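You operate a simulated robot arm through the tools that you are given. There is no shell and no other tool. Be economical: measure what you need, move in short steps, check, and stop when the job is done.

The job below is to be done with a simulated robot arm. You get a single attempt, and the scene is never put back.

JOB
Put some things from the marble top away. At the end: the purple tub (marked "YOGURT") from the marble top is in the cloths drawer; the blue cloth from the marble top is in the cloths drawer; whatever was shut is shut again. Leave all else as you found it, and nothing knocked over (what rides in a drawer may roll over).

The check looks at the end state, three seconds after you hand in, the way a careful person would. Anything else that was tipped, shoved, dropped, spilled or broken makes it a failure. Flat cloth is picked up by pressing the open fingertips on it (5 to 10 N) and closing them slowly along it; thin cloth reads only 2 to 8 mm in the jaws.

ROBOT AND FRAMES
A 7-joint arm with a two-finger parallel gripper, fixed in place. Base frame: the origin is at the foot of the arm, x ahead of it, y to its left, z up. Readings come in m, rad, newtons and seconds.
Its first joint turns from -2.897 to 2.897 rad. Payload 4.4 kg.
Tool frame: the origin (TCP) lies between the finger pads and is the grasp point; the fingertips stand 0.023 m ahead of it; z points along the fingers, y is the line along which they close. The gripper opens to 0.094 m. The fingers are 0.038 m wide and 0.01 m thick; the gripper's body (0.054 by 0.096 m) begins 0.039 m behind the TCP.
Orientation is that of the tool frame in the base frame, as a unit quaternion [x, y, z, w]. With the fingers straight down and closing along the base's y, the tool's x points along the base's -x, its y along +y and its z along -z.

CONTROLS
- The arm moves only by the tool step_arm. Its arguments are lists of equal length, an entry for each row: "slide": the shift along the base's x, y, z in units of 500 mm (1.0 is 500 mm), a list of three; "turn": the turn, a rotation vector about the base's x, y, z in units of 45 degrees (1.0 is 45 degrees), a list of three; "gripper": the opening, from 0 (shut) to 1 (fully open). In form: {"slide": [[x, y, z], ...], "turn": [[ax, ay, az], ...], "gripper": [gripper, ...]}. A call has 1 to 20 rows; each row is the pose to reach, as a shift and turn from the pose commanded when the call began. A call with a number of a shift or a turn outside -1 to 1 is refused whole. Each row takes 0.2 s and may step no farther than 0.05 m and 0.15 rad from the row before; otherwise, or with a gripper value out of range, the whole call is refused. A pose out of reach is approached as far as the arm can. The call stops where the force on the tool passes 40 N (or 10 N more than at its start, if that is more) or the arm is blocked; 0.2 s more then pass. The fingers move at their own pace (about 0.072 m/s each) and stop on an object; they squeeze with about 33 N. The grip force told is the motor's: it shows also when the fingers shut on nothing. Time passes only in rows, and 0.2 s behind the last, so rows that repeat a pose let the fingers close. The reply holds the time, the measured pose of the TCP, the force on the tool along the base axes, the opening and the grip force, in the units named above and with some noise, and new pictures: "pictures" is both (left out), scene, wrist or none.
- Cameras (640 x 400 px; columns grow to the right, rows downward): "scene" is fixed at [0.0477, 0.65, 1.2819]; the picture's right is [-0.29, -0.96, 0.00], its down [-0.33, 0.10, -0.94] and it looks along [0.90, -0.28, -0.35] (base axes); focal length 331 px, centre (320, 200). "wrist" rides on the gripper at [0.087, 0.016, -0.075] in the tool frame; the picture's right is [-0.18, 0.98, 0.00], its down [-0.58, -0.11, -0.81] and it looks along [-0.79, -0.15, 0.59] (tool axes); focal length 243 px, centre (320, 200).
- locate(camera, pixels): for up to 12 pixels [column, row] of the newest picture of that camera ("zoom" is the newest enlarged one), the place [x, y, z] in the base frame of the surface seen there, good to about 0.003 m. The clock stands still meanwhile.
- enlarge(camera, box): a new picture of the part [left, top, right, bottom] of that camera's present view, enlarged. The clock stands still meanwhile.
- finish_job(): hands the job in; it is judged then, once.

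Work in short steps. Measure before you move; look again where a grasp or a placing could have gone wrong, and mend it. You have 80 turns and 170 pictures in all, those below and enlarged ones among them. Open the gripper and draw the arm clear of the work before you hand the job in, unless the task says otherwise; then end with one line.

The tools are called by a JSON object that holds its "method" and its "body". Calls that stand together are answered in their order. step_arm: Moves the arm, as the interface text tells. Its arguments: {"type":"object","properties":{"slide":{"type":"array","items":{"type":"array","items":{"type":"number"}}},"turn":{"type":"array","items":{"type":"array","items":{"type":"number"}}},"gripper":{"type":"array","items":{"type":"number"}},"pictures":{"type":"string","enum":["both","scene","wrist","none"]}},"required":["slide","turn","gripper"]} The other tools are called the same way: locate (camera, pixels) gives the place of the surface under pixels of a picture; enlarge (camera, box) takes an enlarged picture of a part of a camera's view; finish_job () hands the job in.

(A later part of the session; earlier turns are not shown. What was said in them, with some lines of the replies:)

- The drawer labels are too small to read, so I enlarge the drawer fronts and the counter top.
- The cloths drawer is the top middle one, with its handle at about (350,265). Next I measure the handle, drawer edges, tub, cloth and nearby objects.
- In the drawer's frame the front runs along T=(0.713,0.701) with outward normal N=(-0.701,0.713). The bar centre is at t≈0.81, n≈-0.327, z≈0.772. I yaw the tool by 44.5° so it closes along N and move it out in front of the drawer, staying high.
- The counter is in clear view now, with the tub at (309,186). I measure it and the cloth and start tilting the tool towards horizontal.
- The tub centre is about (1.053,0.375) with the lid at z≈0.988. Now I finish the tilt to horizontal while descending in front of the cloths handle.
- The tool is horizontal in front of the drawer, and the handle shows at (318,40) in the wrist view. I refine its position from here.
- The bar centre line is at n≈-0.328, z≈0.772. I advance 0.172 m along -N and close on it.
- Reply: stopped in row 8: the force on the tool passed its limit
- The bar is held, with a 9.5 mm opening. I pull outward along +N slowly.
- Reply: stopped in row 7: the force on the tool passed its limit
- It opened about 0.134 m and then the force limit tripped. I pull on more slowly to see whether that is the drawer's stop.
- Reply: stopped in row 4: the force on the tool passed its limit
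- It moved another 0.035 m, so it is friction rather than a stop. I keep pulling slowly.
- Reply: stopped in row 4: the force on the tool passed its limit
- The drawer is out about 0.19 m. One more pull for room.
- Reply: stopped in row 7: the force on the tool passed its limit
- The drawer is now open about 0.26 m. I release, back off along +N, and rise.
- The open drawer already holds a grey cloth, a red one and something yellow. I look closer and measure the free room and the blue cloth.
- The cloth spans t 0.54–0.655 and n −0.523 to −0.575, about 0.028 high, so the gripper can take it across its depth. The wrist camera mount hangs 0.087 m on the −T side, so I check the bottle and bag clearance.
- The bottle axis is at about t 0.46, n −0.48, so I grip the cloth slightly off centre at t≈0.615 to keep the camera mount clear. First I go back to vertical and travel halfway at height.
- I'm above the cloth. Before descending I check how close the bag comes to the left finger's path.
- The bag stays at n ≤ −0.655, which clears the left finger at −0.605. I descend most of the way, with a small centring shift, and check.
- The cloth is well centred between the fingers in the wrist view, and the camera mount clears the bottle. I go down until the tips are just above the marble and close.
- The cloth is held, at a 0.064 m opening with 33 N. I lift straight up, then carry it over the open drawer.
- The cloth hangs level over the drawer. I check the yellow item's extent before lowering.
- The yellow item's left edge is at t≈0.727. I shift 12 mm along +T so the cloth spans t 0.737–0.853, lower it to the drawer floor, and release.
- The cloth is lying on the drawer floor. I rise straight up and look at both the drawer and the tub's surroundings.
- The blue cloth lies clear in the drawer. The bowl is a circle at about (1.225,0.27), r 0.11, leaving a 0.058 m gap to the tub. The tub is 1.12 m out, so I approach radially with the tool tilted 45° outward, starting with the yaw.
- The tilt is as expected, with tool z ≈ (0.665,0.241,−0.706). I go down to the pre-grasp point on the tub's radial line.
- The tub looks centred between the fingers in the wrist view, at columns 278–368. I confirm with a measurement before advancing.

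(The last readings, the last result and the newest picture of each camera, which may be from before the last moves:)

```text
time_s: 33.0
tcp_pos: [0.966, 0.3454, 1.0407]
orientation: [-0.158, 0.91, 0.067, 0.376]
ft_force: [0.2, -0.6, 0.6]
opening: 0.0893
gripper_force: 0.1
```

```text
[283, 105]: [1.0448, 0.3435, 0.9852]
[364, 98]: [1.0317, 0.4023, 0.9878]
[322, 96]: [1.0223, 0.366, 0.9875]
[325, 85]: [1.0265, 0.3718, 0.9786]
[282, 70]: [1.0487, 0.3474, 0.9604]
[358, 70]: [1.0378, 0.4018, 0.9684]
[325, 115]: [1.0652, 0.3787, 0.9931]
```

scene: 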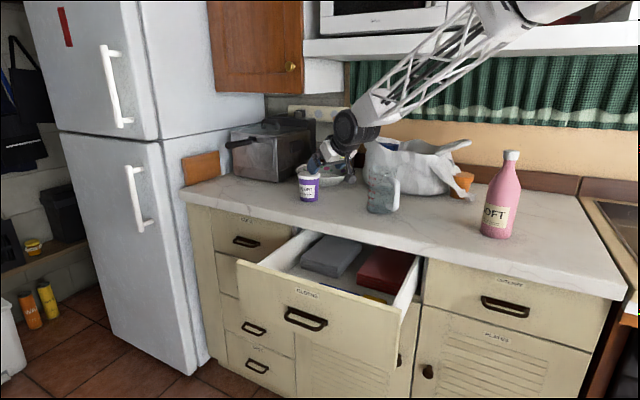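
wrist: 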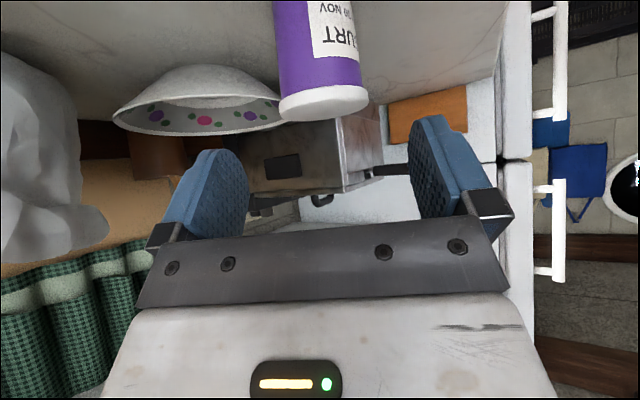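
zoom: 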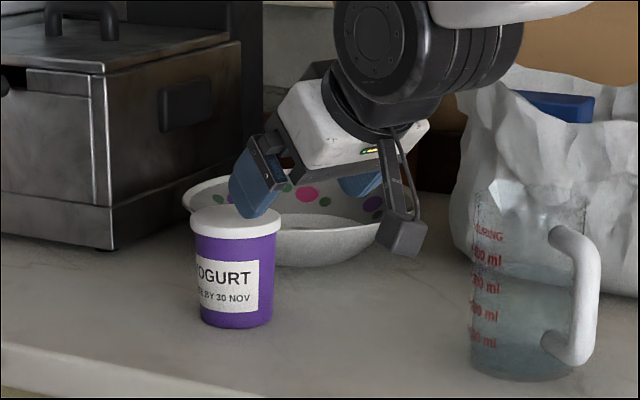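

The tub centre is within 2 mm of the tool's line. I advance along the tool axis to the grasp and close.

{"method": "step_arm", "body": {"slide": [[0.04, 0.0155, -0.043], [0.08, 0.031, -0.086], [0.12, 0.046, -0.129], [0.16, 0.061, -0.171], [0.16, 0.061, -0.171], [0.16, 0.061, -0.171], [0.16, 0.061, -0.171]], "turn": [[0, 0, 0], [0, 0, 0], [0, 0, 0], [0, 0, 0], [0, 0, 0], [0, 0, 0], [0, 0, 0]], "gripper": [0.95, 0.95, 0.95, 0.95, 0.8, 0.65, 0.5]}}

{"method": "enlarge", "body": {"camera": "scene", "box": [250, 120, 410, 220]}}

```text
time_s: 34.6
tcp_pos: [1.0471, 0.3764, 0.9545]
orientation: [-0.158, 0.911, 0.067, 0.374]
ft_force: [-0.4, 0.7, 0.9]
opening: 0.0646
gripper_force: 32.6
```

scene: 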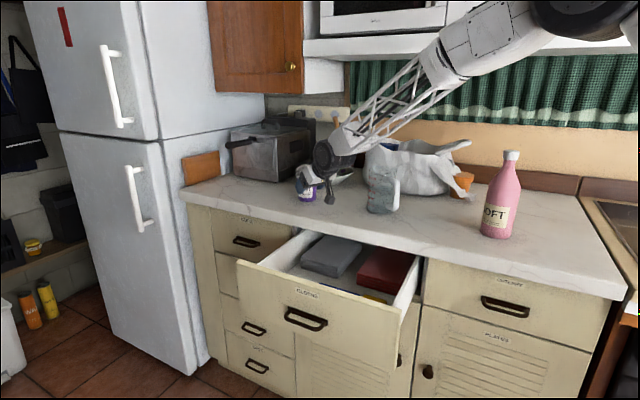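
wrist: 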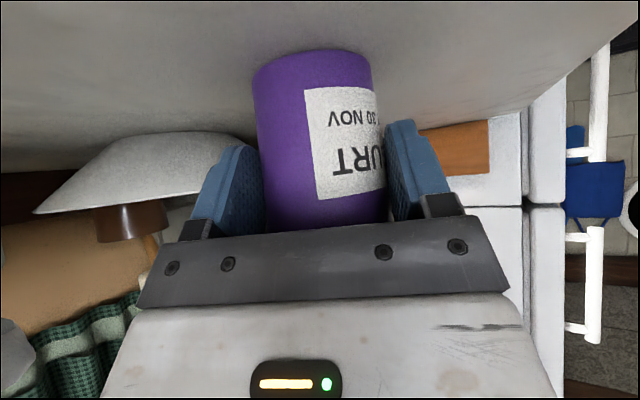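

```text
4.00 times, centred on (330, 170) of scene
```

zoom: 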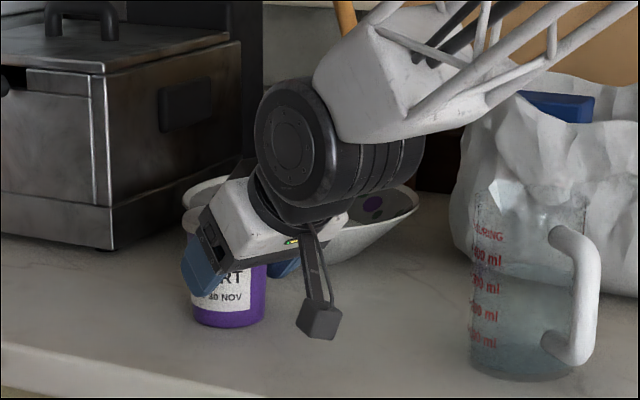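

The tub is gripped, at a 0.065 m opening with 33 N. I lift it, carry it over the drawer's free left part (t≈0.92, n≈−0.235), and ease the tilt to 30° so the camera mount clears the cloths.

{"method": "step_arm", "body": {"slide": [[0, 0, 0.04], [0, 0, 0.1], [0, 0, 0.17], [0, 0, 0.24], [0, 0, 0.3], [-0.065, 0.029, 0.3], [-0.13, 0.058, 0.3], [-0.195, 0.087, 0.3], [-0.26, 0.116, 0.3], [-0.325, 0.145, 0.3], [-0.39, 0.174, 0.3], [-0.453, 0.202, 0.3]], "turn": [[0, 0, 0], [0, 0, 0], [0, 0, 0], [0, 0, 0], [0, 0, 0], [0, 0, 0], [-0.019, 0.052, 0], [-0.037, 0.105, 0], [-0.056, 0.157, 0], [-0.075, 0.209, 0], [-0.093, 0.262, 0], [-0.112, 0.314, 0]], "gripper": [0.5, 0.5, 0.5, 0.5, 0.5, 0.5, 0.5, 0.5, 0.5, 0.5, 0.5, 0.5]}}

```text
time_s: 37.2
tcp_pos: [0.8181, 0.4752, 1.1038]
orientation: [-0.164, 0.952, 0.045, 0.253]
ft_force: [0.0, 0.1, -1.4]
opening: 0.0644
gripper_force: 32.8
```

scene: 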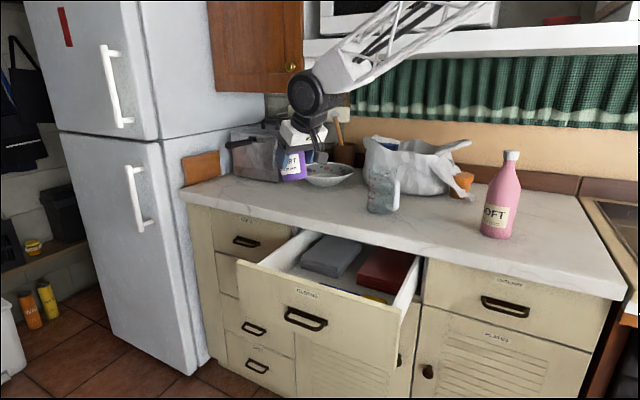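
wrist: 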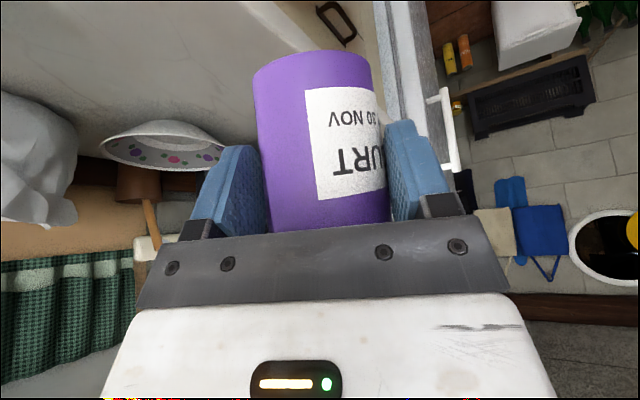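

I'm over the target spot with the tub held. I descend partway and look.

{"method": "step_arm", "body": {"slide": [[0, 0, -0.09], [0, 0, -0.18], [0, 0, -0.27], [0, 0, -0.36], [0, 0, -0.45], [0, 0, -0.52]], "turn": [[0, 0, 0], [0, 0, 0], [0, 0, 0], [0, 0, 0], [0, 0, 0], [0, 0, 0]], "gripper": [0.5, 0.5, 0.5, 0.5, 0.5, 0.5]}}

{"method": "enlarge", "body": {"camera": "scene", "box": [220, 200, 420, 325]}}

```text
time_s: 38.6
tcp_pos: [0.8179, 0.477, 0.8429]
orientation: [-0.165, 0.952, 0.045, 0.253]
ft_force: [0.2, -0.2, 0.7]
opening: 0.0645
gripper_force: 33.2
```

scene: 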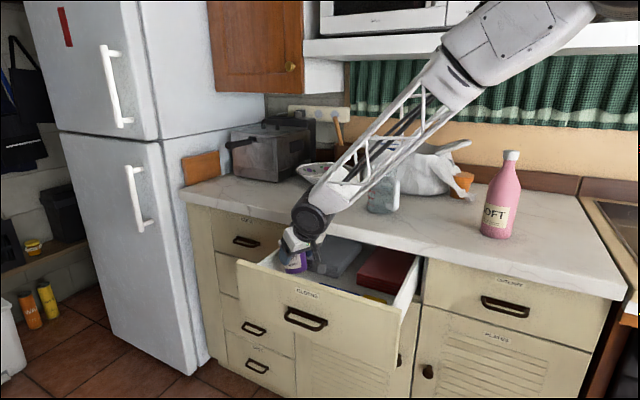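
wrist: 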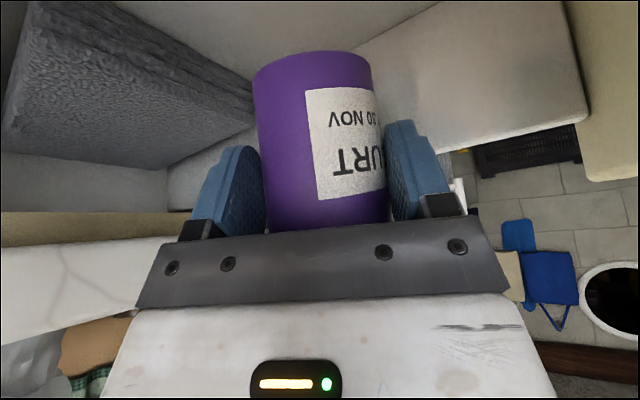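

```text
3.20 times, centred on (320, 262) of scene
```

zoom: 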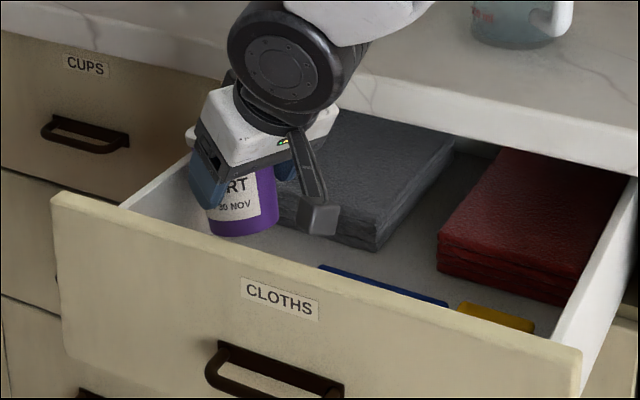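

Everything is clear. I lower the last 5 cm slowly to the drawer floor and release.

{"method": "step_arm", "body": {"slide": [[0, 0, -0.04], [0, 0, -0.075], [0, 0, -0.09], [0, 0, -0.102], [0, 0, -0.102], [0, 0, -0.102], [0, 0, -0.102]], "turn": [[0, 0, 0], [0, 0, 0], [0, 0, 0], [0, 0, 0], [0, 0, 0], [0, 0, 0], [0, 0, 0]], "gripper": [0.5, 0.5, 0.5, 0.5, 0.75, 0.95, 0.95]}}

{"method": "enlarge", "body": {"camera": "scene", "box": [220, 200, 420, 325]}}

```text
time_s: 40.2
tcp_pos: [0.8189, 0.4764, 0.7943]
orientation: [-0.165, 0.952, 0.045, 0.254]
ft_force: [-0.3, 0.3, -0.2]
opening: 0.0894
gripper_force: 0.1
```

scene: 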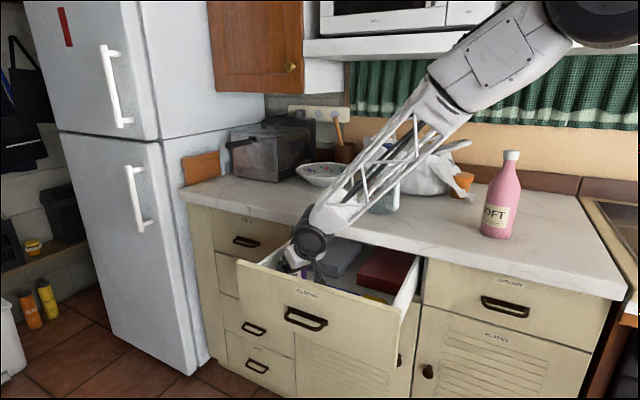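
wrist: 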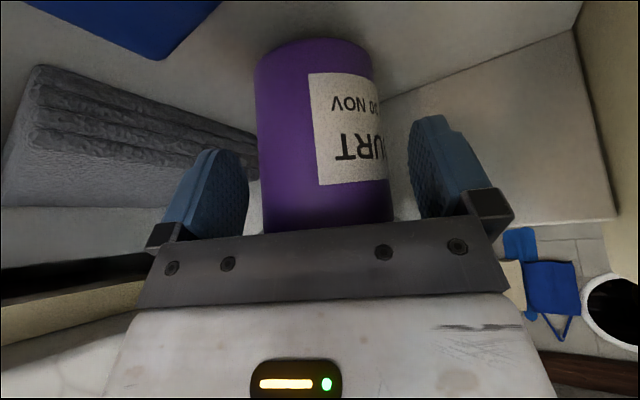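

```text
3.20 times, centred on (320, 262) of scene
```

zoom: 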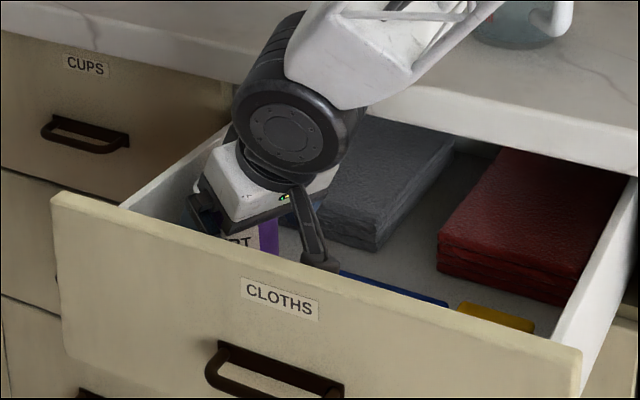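

The tub stands released in the drawer. I back out along the tool axis, then rise.

{"method": "step_arm", "body": {"slide": [[-0.02, -0.007, 0.037], [-0.05, -0.018, 0.092], [-0.094, -0.034, 0.173], [-0.094, -0.034, 0.26], [-0.094, -0.034, 0.35], [-0.094, -0.034, 0.44], [-0.094, -0.034, 0.53], [-0.094, -0.034, 0.62], [-0.094, -0.034, 0.71]], "turn": [[0, 0, 0], [0, 0, 0], [0, 0, 0], [0, 0, 0], [0, 0, 0], [0, 0, 0], [0, 0, 0], [0, 0, 0], [0, 0, 0]], "gripper": [0.95, 0.95, 0.95, 0.95, 0.95, 0.95, 0.95, 0.95, 0.95]}}

{"method": "enlarge", "body": {"camera": "scene", "box": [220, 140, 420, 340]}}

```text
time_s: 42.2
tcp_pos: [0.7698, 0.4567, 1.1467]
orientation: [-0.165, 0.952, 0.044, 0.252]
ft_force: [-0.5, -0.1, -0.9]
opening: 0.0895
gripper_force: 0.0
```

scene: 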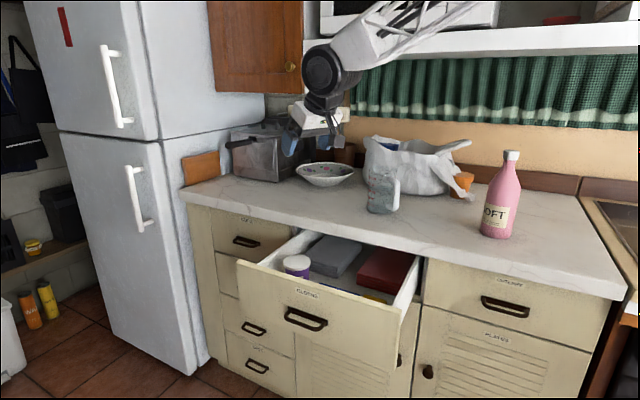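
wrist: 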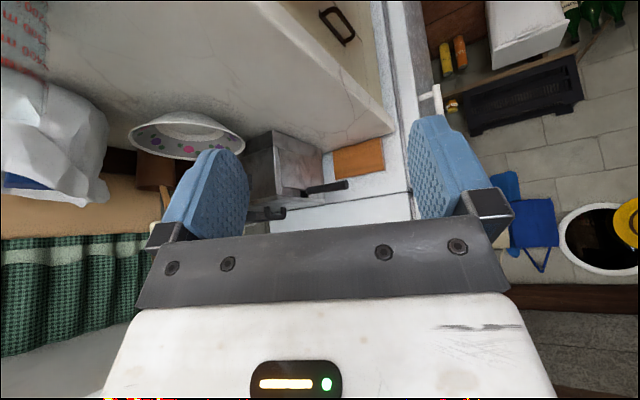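

```text
2.00 times, centred on (320, 240) of scene
```

zoom: 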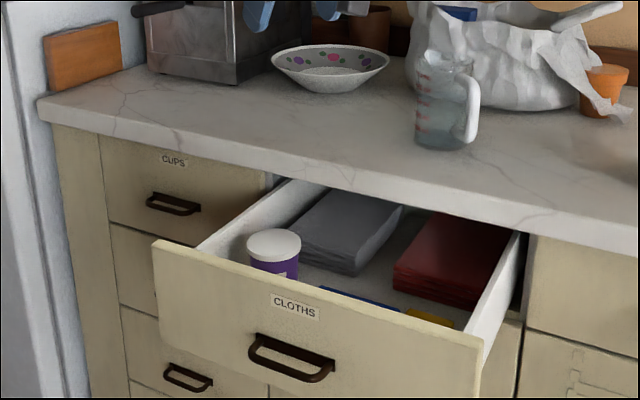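

The tub is upright and the blue cloth is in. To shut the drawer I bring the tool back in front of it, vertical first, then yawed to face the front.

{"method": "step_arm", "body": {"slide": [[-0.071, 0.044, 0], [-0.142, 0.088, 0], [-0.213, 0.132, 0], [-0.284, 0.176, 0], [-0.355, 0.22, 0], [-0.426, 0.264, 0]], "turn": [[-0.037, 0.105, 0], [-0.075, 0.209, 0], [-0.112, 0.314, 0], [-0.149, 0.419, 0], [-0.187, 0.523, 0], [-0.224, 0.628, 0]], "gripper": [0.5, 0, 0, 0, 0, 0], "pictures": "none"}}

{"method": "step_arm", "body": {"slide": [[0, 0, 0], [0, 0, 0], [0, 0, 0], [0, 0, 0]], "turn": [[0, 0, 0.139], [0, 0, 0.278], [0, 0, 0.417], [0, 0, 0.556]], "gripper": [0, 0, 0, 0], "pictures": "none"}}

{"method": "step_arm", "body": {"slide": [[0, 0, 0], [0, 0, 0], [0, 0, 0], [0, 0, 0], [0, 0, 0], [0, 0, 0]], "turn": [[-0.119, -0.117, 0], [-0.238, -0.234, 0], [-0.357, -0.35, 0], [-0.475, -0.467, 0], [-0.594, -0.584, 0], [-0.713, -0.701, 0]], "gripper": [0, 0, 0, 0, 0, 0], "pictures": "scene"}}

```text
time_s: 43.6
tcp_pos: [0.5583, 0.5926, 1.1503]
orientation: [-0.17, 0.985, 0.001, -0.001]
ft_force: [-0.7, 0.5, -0.9]
opening: 0.0
gripper_force: 32.6
```

```text
time_s: 44.6
tcp_pos: [0.559, 0.5931, 1.1486]
orientation: [-0.38, 0.925, 0.0, -0.002]
ft_force: [0.4, -1.0, -0.6]
opening: 0.0
gripper_force: 33.2
```

```text
time_s: 46.0
tcp_pos: [0.5592, 0.5913, 1.1489]
orientation: [-0.35, 0.855, -0.355, 0.144]
ft_force: [0.2, 0.3, -0.1]
opening: 0.0002
gripper_force: 32.6
```

scene: 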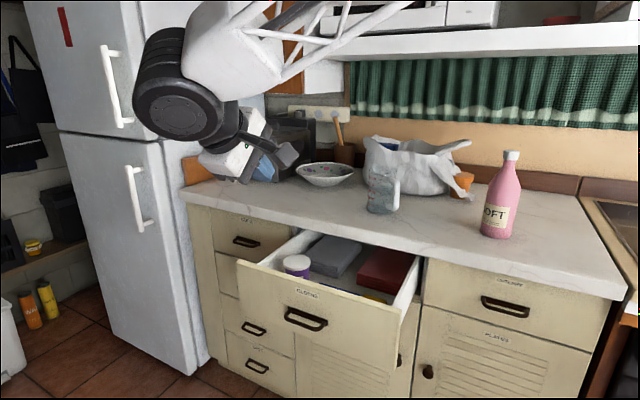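

I finish the tilt to horizontal while descending to z≈0.815, level with the drawer front above the handle.

{"method": "step_arm", "body": {"slide": [[0, 0, -0.03], [0, 0, -0.06], [0, 0, -0.1], [0, 0, -0.15], [0, 0, -0.2], [0, 0, -0.26], [0, 0, -0.34], [0, 0, -0.42], [0, 0, -0.5], [0, 0, -0.58], [0, 0, -0.668]], "turn": [[-0.119, -0.117, 0], [-0.238, -0.234, 0], [-0.357, -0.35, 0], [-0.475, -0.467, 0], [-0.594, -0.584, 0], [-0.713, -0.701, 0], [-0.713, -0.701, 0], [-0.713, -0.701, 0], [-0.713, -0.701, 0], [-0.713, -0.701, 0], [-0.713, -0.701, 0]], "gripper": [0, 0, 0, 0, 0, 0, 0, 0, 0, 0, 0]}}

```text
time_s: 48.4
tcp_pos: [0.5588, 0.5933, 0.8157]
orientation: [-0.267, 0.655, -0.654, 0.267]
ft_force: [-0.1, -0.1, 0.3]
opening: 0.0
gripper_force: 32.8
```

scene: 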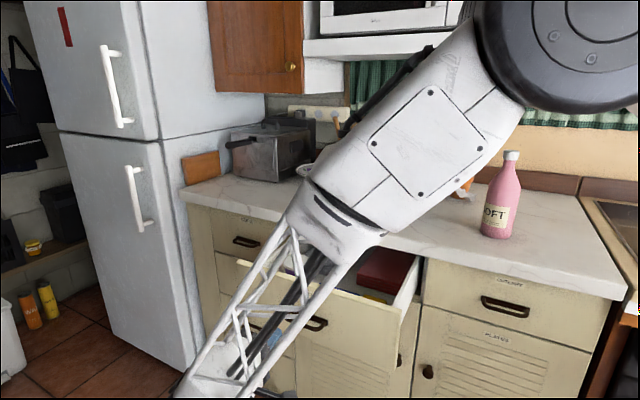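
wrist: 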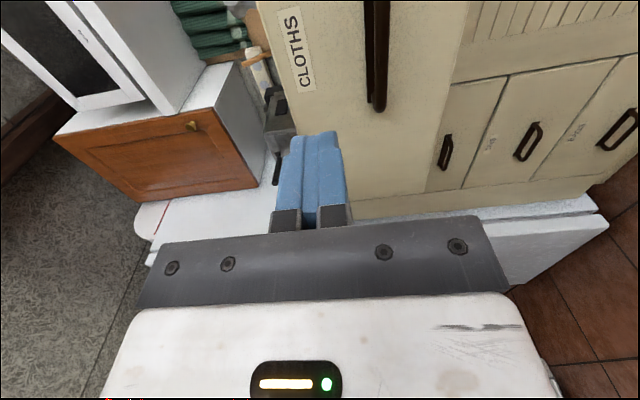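

The closed fingertips face the drawer front just above the handle. I push along −N gently.

{"method": "step_arm", "body": {"slide": [[0.056, -0.057, 0], [0.112, -0.114, 0], [0.14, -0.143, 0], [0.161, -0.164, 0], [0.182, -0.185, 0], [0.203, -0.207, 0], [0.224, -0.228, 0], [0.245, -0.25, 0], [0.266, -0.271, 0], [0.287, -0.292, 0], [0.308, -0.314, 0], [0.329, -0.335, 0], [0.35, -0.356, 0], [0.372, -0.378, 0]], "turn": [[0, 0, 0], [0, 0, 0], [0, 0, 0], [0, 0, 0], [0, 0, 0], [0, 0, 0], [0, 0, 0], [0, 0, 0], [0, 0, 0], [0, 0, 0], [0, 0, 0], [0, 0, 0], [0, 0, 0], [0, 0, 0]], "gripper": [0, 0, 0, 0, 0, 0, 0, 0, 0, 0, 0, 0, 0, 0]}}

```text
time_s: 51.4
tcp_pos: [0.746, 0.4033, 0.814]
orientation: [-0.267, 0.656, -0.654, 0.266]
ft_force: [0.3, 0.3, -0.6]
opening: 0.0
gripper_force: 33.4
```

scene: 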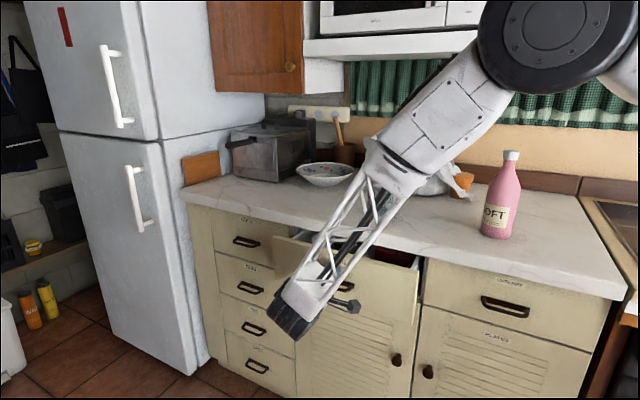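
wrist: 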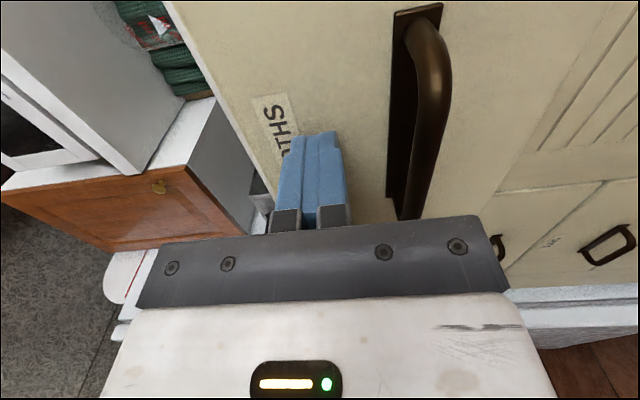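

The drawer is closing smoothly, with TCP at n≈−0.235. I push the last 10 cm.

{"method": "step_arm", "body": {"slide": [[0.021, -0.021, 0], [0.042, -0.043, 0], [0.063, -0.064, 0], [0.084, -0.0855, 0], [0.105, -0.107, 0], [0.119, -0.121, 0], [0.133, -0.135, 0], [0.143, -0.145, 0], [0.15, -0.1525, 0], [0.155, -0.158, 0]], "turn": [[0, 0, 0], [0, 0, 0], [0, 0, 0], [0, 0, 0], [0, 0, 0], [0, 0, 0], [0, 0, 0], [0, 0, 0], [0, 0, 0], [0, 0, 0]], "gripper": [0, 0, 0, 0, 0, 0, 0, 0, 0, 0]}}

```text
time_s: 53.4
tcp_pos: [0.8178, 0.3278, 0.8133]
orientation: [-0.269, 0.655, -0.654, 0.267]
ft_force: [-15.7, 8.5, 4.4]
opening: 0.0001
gripper_force: 33.3
stopped in row 10: the force on the tool passed its limit (the readings are from after the stop); the commanded pose is now the measured one
```

scene: 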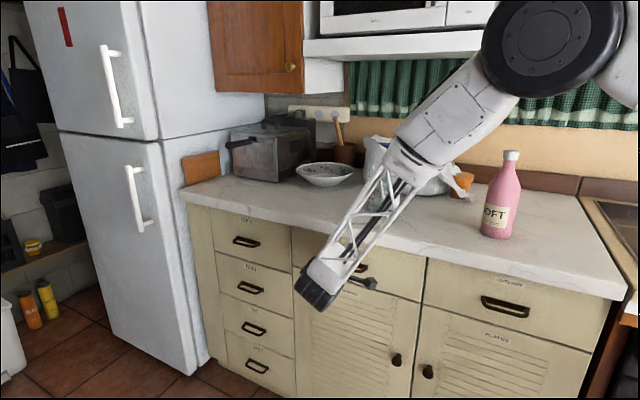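
wrist: 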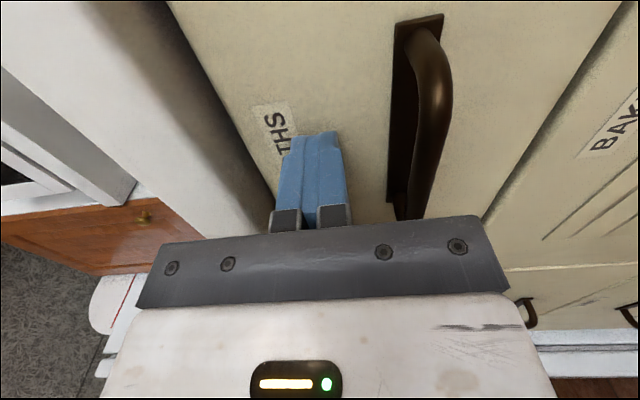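

The push ended on a hard stop with the tips at n≈−0.362, so the drawer is shut. I back off, rise, open the gripper and verify.

{"method": "step_arm", "body": {"slide": [[-0.03, 0.0305, 0], [-0.09, 0.0915, 0], [-0.15, 0.1525, 0], [-0.21, 0.2135, 0], [-0.27, 0.2745, 0], [-0.33, 0.3355, 0], [-0.37, 0.376, 0.06], [-0.37, 0.376, 0.15], [-0.37, 0.376, 0.24], [-0.37, 0.376, 0.33], [-0.37, 0.376, 0.42], [-0.37, 0.376, 0.51], [-0.37, 0.376, 0.6], [-0.37, 0.376, 0.69]], "turn": [[0, 0, 0], [0, 0, 0], [0, 0, 0], [0, 0, 0], [0, 0, 0], [0, 0, 0], [0, 0, 0], [0.089, 0.088, 0], [0.178, 0.175, 0], [0.285, 0.28, 0], [0.392, 0.386, 0], [0.499, 0.491, 0], [0.606, 0.596, 0], [0.713, 0.701, 0]], "gripper": [0, 0, 0, 0, 0, 0, 0, 0, 0.3, 0.6, 1, 1, 1, 1]}}

{"method": "locate", "body": {"camera": "scene", "pixels": [[310, 240], [350, 280], [410, 285], [350, 243], [300, 262], [440, 290]]}}

{"method": "enlarge", "body": {"camera": "scene", "box": [180, 120, 540, 345]}}

```text
time_s: 56.4
tcp_pos: [0.6329, 0.5167, 1.1561]
orientation: [-0.352, 0.855, -0.352, 0.144]
ft_force: [-0.1, 1.3, -2.0]
opening: 0.094
gripper_force: 0.0
```

scene: 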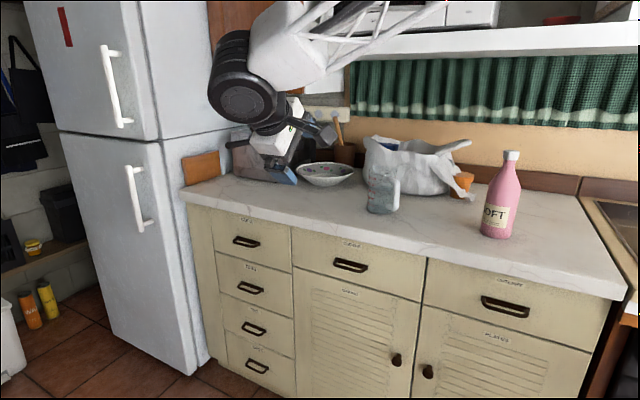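
wrist: 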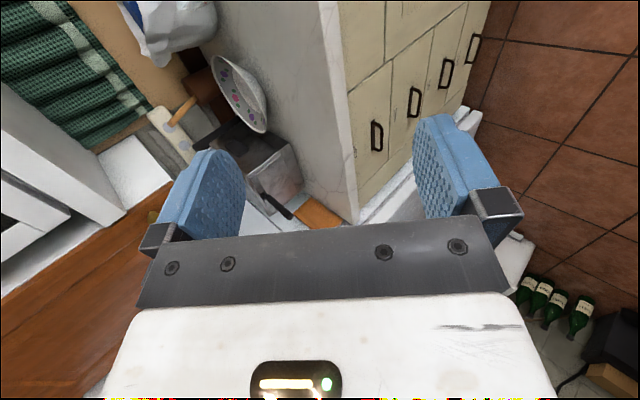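

```text
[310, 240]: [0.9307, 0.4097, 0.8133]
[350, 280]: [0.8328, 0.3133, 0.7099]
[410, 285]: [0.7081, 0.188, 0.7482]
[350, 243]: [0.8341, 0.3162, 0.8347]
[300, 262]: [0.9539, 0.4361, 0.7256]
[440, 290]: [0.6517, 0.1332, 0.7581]
```

```text
1.78 times, centred on (360, 232) of scene
```

zoom: 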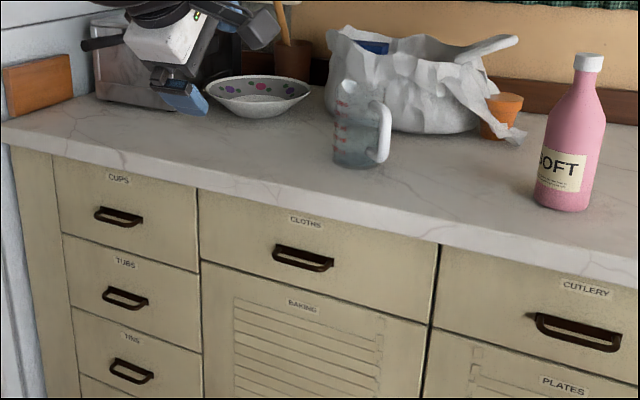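

The drawer front is flush at n≈−0.360, as at the start, and everything else on the counter stands where it was. The arm is clear with the gripper open, so I hand in.

{"method": "finish_job", "body": {}}

```text
The job is handed in.
```

The purple yogurt tub and the blue cloth are both in the cloths drawer, the drawer is shut flush again, and the job is handed in with nothing else seen to have moved.
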